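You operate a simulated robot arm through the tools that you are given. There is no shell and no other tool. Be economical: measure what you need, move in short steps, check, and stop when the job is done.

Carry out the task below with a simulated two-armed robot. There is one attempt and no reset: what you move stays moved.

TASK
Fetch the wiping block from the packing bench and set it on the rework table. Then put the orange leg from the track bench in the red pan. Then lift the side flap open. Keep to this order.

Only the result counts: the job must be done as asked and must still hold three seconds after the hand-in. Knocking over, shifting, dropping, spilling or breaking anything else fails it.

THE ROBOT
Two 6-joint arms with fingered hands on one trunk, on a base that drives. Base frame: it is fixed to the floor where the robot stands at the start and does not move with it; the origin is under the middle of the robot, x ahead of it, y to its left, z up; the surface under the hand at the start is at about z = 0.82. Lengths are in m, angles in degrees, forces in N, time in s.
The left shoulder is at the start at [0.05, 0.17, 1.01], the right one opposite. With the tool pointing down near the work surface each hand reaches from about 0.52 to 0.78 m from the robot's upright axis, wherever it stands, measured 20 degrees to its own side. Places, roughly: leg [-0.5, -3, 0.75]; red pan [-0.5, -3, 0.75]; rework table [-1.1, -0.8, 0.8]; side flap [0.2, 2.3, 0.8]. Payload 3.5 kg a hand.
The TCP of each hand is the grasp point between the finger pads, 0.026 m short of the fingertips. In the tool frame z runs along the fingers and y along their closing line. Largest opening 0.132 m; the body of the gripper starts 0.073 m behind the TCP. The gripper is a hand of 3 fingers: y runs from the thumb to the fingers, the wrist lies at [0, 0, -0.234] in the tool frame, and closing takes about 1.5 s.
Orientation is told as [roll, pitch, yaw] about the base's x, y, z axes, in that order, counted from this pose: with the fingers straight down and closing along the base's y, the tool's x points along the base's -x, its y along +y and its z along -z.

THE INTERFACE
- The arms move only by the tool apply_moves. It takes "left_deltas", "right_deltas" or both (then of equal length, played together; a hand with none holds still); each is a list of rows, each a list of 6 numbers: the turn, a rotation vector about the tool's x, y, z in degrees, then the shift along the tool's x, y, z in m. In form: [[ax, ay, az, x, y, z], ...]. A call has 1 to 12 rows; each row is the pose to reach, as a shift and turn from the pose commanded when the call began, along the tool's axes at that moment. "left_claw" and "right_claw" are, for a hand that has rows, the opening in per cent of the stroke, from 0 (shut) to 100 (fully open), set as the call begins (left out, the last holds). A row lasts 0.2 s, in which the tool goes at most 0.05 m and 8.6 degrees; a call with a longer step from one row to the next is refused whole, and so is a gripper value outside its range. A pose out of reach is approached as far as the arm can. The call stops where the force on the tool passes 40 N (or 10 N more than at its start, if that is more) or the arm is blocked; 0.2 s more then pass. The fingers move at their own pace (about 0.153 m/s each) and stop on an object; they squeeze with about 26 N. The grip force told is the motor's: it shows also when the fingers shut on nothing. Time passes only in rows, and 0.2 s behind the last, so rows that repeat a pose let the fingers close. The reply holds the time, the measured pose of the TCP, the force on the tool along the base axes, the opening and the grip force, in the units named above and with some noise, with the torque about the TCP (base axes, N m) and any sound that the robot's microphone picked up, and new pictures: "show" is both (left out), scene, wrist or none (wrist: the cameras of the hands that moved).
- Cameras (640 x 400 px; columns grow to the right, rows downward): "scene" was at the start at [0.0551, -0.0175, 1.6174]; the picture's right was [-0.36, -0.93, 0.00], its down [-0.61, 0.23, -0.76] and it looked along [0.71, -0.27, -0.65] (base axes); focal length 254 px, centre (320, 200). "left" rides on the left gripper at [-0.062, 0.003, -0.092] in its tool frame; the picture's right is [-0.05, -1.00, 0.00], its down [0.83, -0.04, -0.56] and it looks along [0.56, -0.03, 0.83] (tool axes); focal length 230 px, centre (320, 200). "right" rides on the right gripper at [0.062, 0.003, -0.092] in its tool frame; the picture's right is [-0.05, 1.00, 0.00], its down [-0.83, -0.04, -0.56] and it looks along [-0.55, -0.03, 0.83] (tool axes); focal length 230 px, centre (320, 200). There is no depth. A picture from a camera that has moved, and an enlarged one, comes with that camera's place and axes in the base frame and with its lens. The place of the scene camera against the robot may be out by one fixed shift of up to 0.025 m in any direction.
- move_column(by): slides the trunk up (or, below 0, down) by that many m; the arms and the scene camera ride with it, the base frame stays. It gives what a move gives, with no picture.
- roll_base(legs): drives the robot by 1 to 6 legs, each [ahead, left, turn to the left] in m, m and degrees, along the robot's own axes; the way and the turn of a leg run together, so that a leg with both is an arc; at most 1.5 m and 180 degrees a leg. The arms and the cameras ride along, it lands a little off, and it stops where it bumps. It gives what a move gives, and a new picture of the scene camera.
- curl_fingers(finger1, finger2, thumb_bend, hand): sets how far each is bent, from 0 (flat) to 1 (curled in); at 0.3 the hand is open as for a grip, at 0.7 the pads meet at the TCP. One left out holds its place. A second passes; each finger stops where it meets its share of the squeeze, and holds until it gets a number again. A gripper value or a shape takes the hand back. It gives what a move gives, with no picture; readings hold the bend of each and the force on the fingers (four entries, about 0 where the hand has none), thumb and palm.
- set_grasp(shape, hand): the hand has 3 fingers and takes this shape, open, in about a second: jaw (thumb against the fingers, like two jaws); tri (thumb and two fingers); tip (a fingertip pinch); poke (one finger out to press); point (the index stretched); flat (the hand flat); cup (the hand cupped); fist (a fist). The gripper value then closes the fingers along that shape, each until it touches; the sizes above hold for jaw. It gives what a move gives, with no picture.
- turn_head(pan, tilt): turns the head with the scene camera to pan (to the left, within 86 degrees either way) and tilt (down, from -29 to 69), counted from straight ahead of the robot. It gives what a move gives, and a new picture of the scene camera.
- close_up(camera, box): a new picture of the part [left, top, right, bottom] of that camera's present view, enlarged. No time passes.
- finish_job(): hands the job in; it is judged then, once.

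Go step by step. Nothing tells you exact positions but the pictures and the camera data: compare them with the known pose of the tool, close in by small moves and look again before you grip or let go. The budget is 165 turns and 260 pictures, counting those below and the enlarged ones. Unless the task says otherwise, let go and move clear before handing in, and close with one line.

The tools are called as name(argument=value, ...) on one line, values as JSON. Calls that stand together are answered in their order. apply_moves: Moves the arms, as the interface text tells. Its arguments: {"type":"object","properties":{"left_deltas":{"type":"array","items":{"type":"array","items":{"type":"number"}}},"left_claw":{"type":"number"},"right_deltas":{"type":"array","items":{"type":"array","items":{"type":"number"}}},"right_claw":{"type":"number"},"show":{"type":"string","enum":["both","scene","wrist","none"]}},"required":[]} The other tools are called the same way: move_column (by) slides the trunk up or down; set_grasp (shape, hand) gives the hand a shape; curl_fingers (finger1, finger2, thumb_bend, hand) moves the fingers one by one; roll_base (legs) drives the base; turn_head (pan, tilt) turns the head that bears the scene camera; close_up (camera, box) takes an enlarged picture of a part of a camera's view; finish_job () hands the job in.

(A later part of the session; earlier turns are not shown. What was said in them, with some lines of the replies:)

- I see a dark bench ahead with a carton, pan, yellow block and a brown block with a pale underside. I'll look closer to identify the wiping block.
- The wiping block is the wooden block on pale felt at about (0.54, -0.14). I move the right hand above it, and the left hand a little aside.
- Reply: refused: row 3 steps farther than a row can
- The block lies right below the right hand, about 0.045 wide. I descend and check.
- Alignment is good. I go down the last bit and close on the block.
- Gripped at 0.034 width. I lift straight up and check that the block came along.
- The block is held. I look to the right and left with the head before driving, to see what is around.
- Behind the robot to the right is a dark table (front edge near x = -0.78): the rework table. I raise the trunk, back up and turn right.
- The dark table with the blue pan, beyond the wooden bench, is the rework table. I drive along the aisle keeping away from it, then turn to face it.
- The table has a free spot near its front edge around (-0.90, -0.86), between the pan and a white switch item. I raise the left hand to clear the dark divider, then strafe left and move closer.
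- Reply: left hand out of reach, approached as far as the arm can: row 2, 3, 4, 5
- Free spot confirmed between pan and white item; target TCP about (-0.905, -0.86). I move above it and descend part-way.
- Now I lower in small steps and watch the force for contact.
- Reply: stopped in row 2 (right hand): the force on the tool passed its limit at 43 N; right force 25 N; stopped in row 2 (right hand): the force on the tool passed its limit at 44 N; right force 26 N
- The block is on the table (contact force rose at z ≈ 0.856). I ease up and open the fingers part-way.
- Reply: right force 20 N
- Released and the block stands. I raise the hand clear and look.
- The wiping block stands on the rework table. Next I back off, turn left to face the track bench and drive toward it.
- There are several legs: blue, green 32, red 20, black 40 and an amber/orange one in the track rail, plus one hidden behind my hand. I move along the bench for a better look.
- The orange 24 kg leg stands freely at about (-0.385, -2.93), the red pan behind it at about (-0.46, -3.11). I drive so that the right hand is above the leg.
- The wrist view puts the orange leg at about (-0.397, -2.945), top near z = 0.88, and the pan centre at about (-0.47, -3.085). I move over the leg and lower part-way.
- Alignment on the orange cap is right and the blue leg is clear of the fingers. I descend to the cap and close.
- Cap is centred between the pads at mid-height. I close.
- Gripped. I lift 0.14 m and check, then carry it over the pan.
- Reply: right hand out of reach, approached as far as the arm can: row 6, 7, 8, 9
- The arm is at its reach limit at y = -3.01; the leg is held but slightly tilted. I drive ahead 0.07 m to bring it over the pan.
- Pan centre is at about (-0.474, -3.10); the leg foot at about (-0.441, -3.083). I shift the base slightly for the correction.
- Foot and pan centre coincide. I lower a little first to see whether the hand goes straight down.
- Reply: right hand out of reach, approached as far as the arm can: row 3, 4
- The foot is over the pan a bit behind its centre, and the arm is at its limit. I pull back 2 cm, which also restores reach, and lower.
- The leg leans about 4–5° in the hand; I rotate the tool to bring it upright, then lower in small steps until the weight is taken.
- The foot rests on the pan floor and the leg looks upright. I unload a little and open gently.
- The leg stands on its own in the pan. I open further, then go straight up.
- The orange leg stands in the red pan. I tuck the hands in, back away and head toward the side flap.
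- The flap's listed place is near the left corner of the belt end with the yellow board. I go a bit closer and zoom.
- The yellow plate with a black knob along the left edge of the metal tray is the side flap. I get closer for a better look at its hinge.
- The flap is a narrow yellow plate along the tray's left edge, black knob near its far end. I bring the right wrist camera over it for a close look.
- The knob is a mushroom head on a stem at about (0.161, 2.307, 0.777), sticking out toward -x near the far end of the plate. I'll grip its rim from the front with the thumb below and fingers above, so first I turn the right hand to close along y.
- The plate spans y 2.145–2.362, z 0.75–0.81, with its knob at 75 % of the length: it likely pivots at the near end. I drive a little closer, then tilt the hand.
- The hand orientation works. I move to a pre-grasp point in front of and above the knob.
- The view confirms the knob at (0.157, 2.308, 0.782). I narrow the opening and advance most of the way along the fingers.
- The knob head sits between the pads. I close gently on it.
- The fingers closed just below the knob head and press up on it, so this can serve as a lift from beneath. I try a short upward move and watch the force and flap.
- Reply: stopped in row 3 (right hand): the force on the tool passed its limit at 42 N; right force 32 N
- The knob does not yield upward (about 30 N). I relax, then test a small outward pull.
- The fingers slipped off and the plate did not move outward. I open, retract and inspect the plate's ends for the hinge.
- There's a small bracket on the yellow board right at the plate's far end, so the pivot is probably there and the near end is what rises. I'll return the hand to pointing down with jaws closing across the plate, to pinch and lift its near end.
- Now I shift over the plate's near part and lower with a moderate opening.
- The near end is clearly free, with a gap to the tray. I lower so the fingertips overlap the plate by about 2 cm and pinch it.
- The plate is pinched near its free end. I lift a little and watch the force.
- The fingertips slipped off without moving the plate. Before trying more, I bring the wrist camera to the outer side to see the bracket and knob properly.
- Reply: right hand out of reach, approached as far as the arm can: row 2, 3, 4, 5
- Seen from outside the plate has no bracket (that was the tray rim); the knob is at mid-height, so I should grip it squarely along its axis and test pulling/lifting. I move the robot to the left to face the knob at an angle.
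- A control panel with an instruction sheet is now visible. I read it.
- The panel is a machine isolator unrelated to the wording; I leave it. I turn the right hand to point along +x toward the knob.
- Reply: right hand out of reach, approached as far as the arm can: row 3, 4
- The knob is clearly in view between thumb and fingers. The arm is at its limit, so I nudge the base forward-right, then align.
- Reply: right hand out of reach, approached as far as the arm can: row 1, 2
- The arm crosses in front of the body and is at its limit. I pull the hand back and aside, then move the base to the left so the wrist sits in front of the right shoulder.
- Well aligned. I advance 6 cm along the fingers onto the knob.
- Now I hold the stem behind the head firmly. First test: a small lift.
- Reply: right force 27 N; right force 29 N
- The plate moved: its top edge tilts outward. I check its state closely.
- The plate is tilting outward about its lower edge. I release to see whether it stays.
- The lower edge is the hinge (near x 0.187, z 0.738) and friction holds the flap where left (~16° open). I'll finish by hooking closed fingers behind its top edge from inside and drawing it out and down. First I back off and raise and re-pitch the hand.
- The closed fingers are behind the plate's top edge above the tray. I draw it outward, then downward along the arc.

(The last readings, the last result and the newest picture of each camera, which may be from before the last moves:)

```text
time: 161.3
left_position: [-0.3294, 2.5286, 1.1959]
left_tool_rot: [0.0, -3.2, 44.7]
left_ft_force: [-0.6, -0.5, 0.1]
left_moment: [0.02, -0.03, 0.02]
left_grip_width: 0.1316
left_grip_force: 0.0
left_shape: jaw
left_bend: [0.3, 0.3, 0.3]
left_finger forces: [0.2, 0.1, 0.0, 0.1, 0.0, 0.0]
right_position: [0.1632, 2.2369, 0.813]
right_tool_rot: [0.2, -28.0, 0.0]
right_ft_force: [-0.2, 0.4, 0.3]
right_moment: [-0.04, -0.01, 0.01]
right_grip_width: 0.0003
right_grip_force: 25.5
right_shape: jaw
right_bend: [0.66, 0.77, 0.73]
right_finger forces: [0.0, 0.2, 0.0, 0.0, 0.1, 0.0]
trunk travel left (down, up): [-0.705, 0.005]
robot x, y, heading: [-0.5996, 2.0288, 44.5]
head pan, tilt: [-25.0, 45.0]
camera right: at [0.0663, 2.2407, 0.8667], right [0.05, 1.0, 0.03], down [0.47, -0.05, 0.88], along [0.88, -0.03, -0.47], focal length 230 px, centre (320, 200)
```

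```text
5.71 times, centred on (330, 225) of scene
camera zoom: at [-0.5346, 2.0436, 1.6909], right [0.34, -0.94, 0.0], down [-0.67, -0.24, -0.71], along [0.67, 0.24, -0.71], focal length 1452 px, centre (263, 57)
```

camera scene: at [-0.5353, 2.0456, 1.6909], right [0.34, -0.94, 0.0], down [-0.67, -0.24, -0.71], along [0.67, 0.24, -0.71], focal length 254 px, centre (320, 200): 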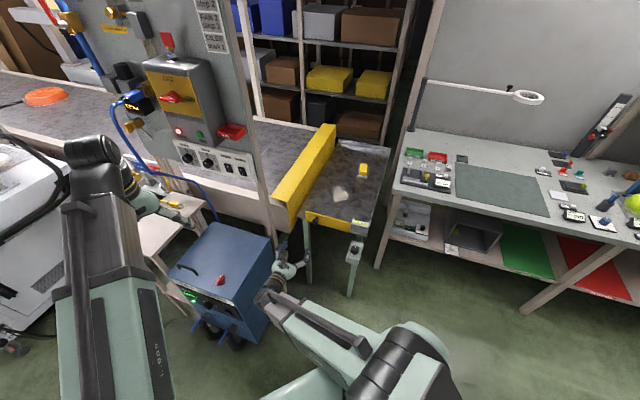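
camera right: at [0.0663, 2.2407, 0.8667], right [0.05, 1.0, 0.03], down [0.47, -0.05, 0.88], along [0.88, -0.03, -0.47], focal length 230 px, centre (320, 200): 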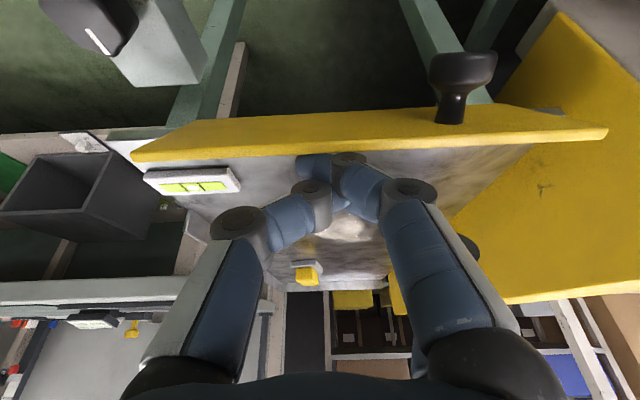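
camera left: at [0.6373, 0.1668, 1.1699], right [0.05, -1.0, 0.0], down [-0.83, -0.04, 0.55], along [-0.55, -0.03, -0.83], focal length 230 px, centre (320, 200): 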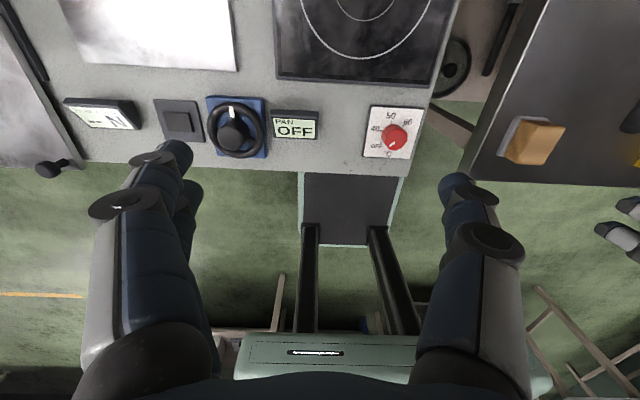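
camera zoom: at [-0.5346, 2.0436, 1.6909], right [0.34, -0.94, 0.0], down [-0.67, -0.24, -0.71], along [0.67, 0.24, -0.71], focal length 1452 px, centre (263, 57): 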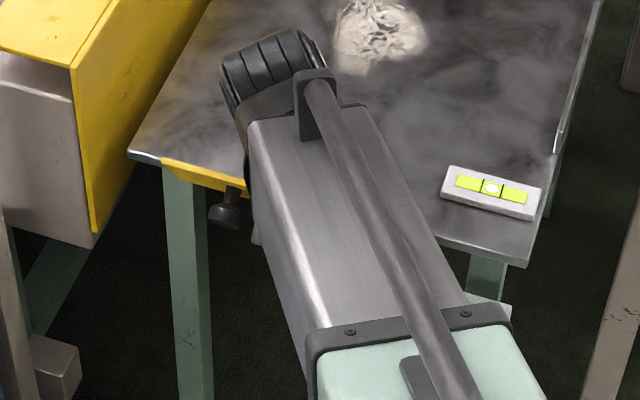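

apply_moves(right_deltas=[[0, 0, 0, 0.0142, 0, 0.0055], [0, 0, 0, 0.0263, 0, 0.0155], [0, 0, 0, 0.0354, 0, 0.0282]], show="wrist")

close_up(camera="scene", box=[290, 190, 370, 260])

```text
time: 162.1
left_position: [-0.3292, 2.5284, 1.1948]
left_tool_rot: [-0.1, -3.2, 44.8]
left_ft_force: [-0.1, -0.5, -0.4]
left_moment: [0.02, -0.01, -0.01]
left_grip_width: 0.1319
left_grip_force: 0.1
left_shape: jaw
left_bend: [0.3, 0.3, 0.3]
left_finger forces: [0.0, 0.1, 0.0, 0.0, 0.0, 0.0]
right_position: [0.1448, 2.2382, 0.7726]
right_tool_rot: [0.2, -28.1, -0.2]
right_ft_force: [0.0, -1.2, -0.1]
right_moment: [-0.03, 0.02, -0.02]
right_grip_width: 0.0001
right_grip_force: 26.0
right_shape: jaw
right_bend: [0.66, 0.77, 0.73]
right_finger forces: [0.0, 0.1, 0.0, 0.0, 0.0, 0.0]
trunk travel left (down, up): [-0.705, 0.005]
robot x, y, heading: [-0.5979, 2.028, 44.8]
head pan, tilt: [-25.0, 45.0]
camera right: at [0.0475, 2.2405, 0.8257], right [0.05, 1.0, 0.03], down [0.47, -0.05, 0.88], along [0.88, -0.03, -0.47], focal length 230 px, centre (320, 200)
```

right: 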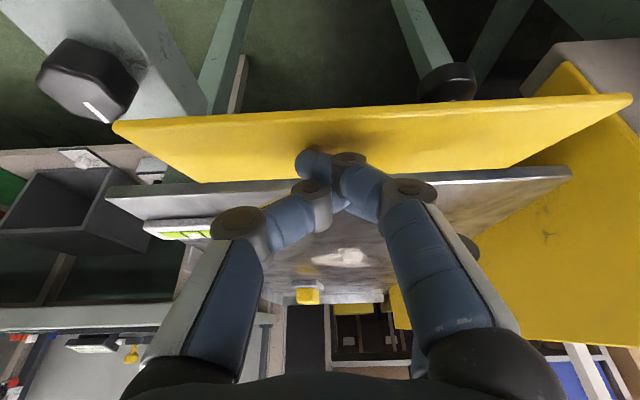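

```text
5.71 times, centred on (330, 225) of scene
camera zoom: at [-0.5344, 2.0437, 1.6908], right [0.34, -0.94, 0.0], down [-0.67, -0.24, -0.71], along [0.67, 0.24, -0.71], focal length 1452 px, centre (263, 57)
```

zoom: 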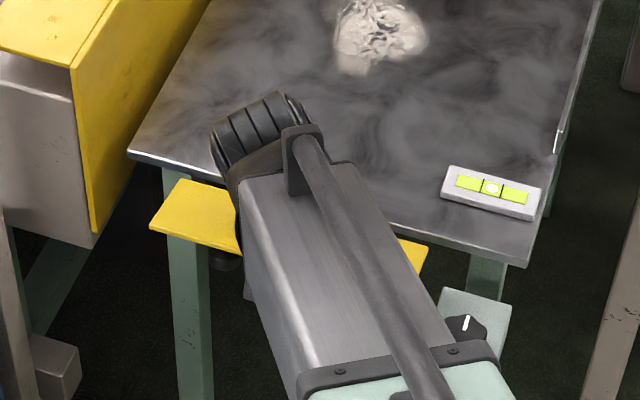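

The flap is now folded out to about horizontal. I press it gently further to see whether it has reached its stop.

apply_moves(right_deltas=[[0, 0, 0, 0.0033, 0, 0.0073], [0, 0, 0, 0.0066, 0, 0.0146], [0, 0, 0, 0.008, 0, 0.022]], show="wrist")

close_up(camera="scene", box=[290, 190, 370, 260])

```text
time: 162.9
left_position: [-0.3308, 2.5294, 1.1964]
left_tool_rot: [-0.1, -3.3, 44.8]
left_ft_force: [0.6, -0.5, 0.2]
left_moment: [0.03, -0.01, -0.04]
left_grip_width: 0.1318
left_grip_force: 0.1
left_shape: jaw
left_bend: [0.3, 0.3, 0.3]
left_finger forces: [0.0, 0.0, 0.0, 0.0, 0.0, 0.0]
right_position: [0.1474, 2.2397, 0.7535]
right_tool_rot: [0.4, -28.3, 0.0]
right_ft_force: [-3.4, 8.7, 22.3]
right_moment: [0.0, 0.17, -0.03]
right_grip_width: 0.0
right_grip_force: 25.7
right_shape: jaw
right_bend: [0.71, 0.77, 0.74]
right_finger forces: [30.8, 0.0, 0.0, 0.1, 0.0, 0.1]
trunk travel left (down, up): [-0.705, 0.005]
robot x, y, heading: [-0.5979, 2.0338, 44.8]
head pan, tilt: [-25.0, 45.0]
camera right: at [0.0506, 2.2431, 0.8058], right [0.04, 1.0, 0.03], down [0.47, -0.05, 0.88], along [0.88, -0.02, -0.47], focal length 230 px, centre (320, 200)
```

right: 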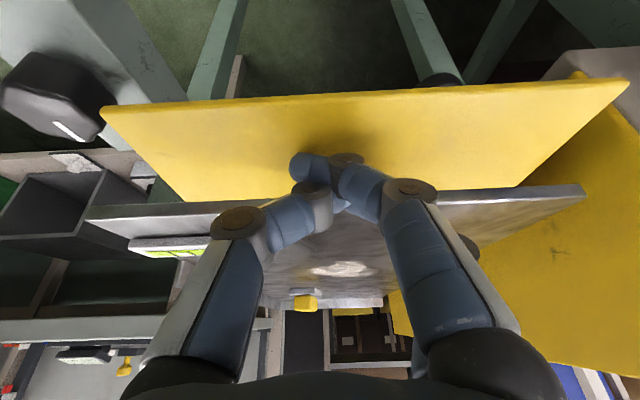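

```text
5.71 times, centred on (330, 225) of scene
camera zoom: at [-0.5373, 2.044, 1.6914], right [0.34, -0.94, 0.0], down [-0.66, -0.24, -0.71], along [0.67, 0.24, -0.71], focal length 1452 px, centre (263, 57)
```

zoom: 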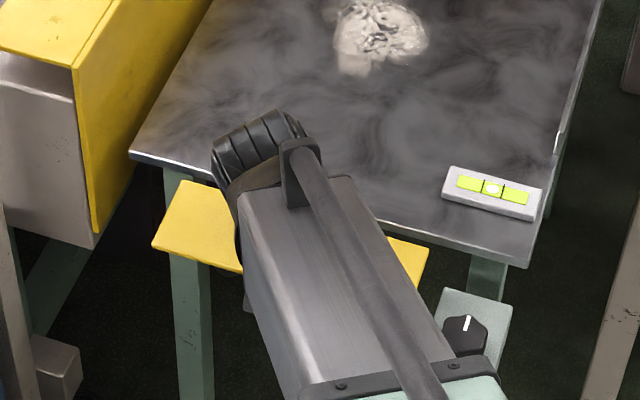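

It is at its stop (force rose to 22 N). I raise the hand clear and check that the flap stays open.

apply_moves(right_deltas=[[0, 0, 0, -0.0188, 0, -0.0353], [0, 0, 0, -0.0375, 0, -0.0706], [0, 0, 0, -0.06, 0, -0.11], [0, 0, 0, -0.07, 0, -0.15], [0, 0, 0, -0.07, 0, -0.19], [0, 0, 0, -0.06, 0, -0.23], [0, 0, 0, -0.05, 0, -0.27]])

close_up(camera="scene", box=[290, 180, 370, 250])

close_up(camera="right", box=[200, 20, 480, 200])

```text
time: 164.5
left_position: [-0.3297, 2.529, 1.1952]
left_tool_rot: [-0.2, -3.2, 44.7]
left_ft_force: [-0.5, 0.0, 0.0]
left_moment: [-0.02, -0.02, 0.0]
left_grip_width: 0.132
left_grip_force: 0.1
left_shape: jaw
left_bend: [0.3, 0.3, 0.3]
left_finger forces: [0.0, 0.0, 0.0, 0.0, 0.0, 0.0]
right_position: [0.0632, 2.2373, 1.012]
right_tool_rot: [0.2, -28.0, -0.1]
right_ft_force: [0.1, -0.2, 0.2]
right_moment: [0.01, 0.01, -0.01]
right_grip_width: 0.0001
right_grip_force: 25.3
right_shape: jaw
right_bend: [0.67, 0.77, 0.74]
right_finger forces: [0.0, 0.0, 0.0, 0.1, 0.1, 0.0]
trunk travel left (down, up): [-0.705, 0.005]
robot x, y, heading: [-0.5964, 2.0304, 44.7]
head pan, tilt: [-25.0, 45.0]
camera scene: at [-0.5351, 2.0436, 1.6908], right [0.34, -0.94, 0.0], down [-0.67, -0.24, -0.71], along [0.67, 0.24, -0.71], focal length 254 px, centre (320, 200)
camera right: at [-0.0328, 2.2403, 1.0652], right [0.05, 1.0, 0.03], down [0.47, -0.05, 0.88], along [0.88, -0.03, -0.47], focal length 230 px, centre (320, 200)
```

scene: 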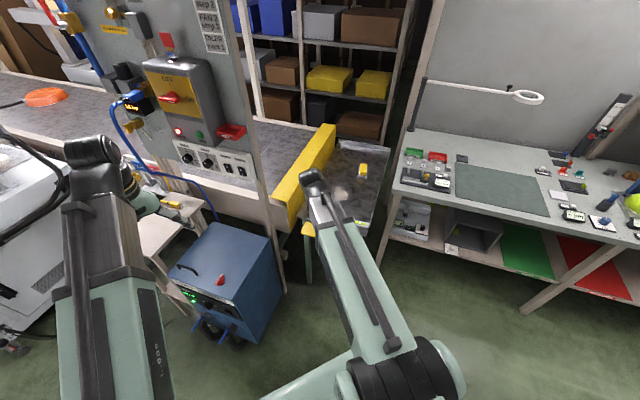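
right: 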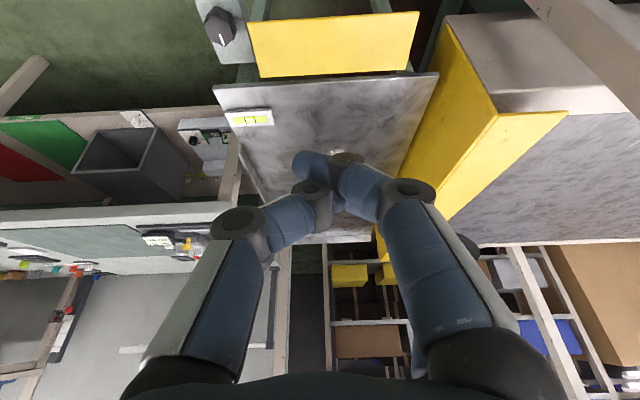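

```text
5.71 times, centred on (330, 215) of scene
camera zoom: at [-0.5351, 2.0436, 1.6908], right [0.34, -0.94, 0.0], down [-0.67, -0.24, -0.71], along [0.67, 0.24, -0.71], focal length 1452 px, centre (263, 114)
```

zoom: 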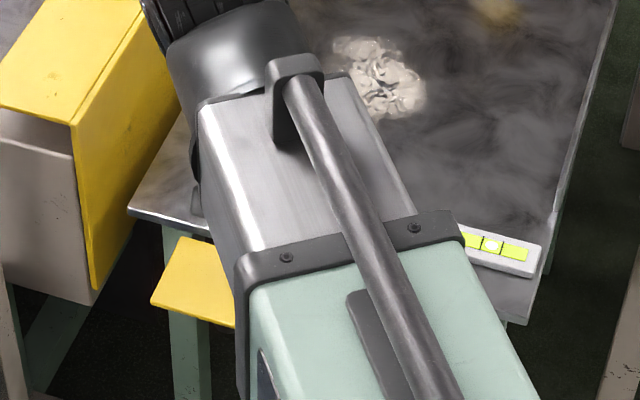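

```text
2.22 times, centred on (340, 110) of right
camera zoom: at [-0.0328, 2.2403, 1.0652], right [0.05, 1.0, 0.03], down [0.47, -0.05, 0.88], along [0.88, -0.03, -0.47], focal length 511 px, centre (276, 400)
```

zoom: 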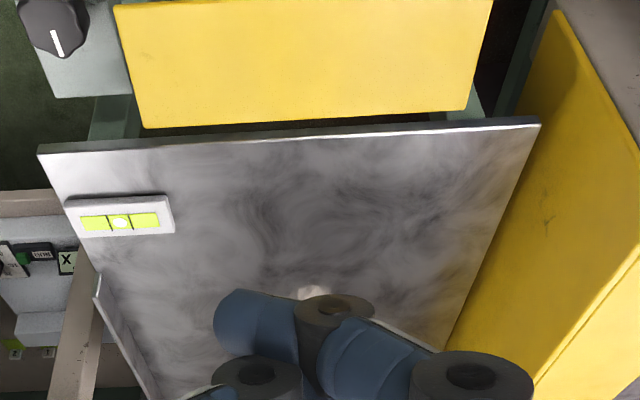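

The flap stays folded open at its stop, the tray items are untouched and the hand is clear. The block and leg were checked after placing, so I hand in.

finish_job()

```text
The job is handed in.
```

The wiping block is on the rework table and the orange leg is standing in the red pan. The side flap is open at its stop: it hinges along its lower edge, so I folded it out and down instead of lifting it.
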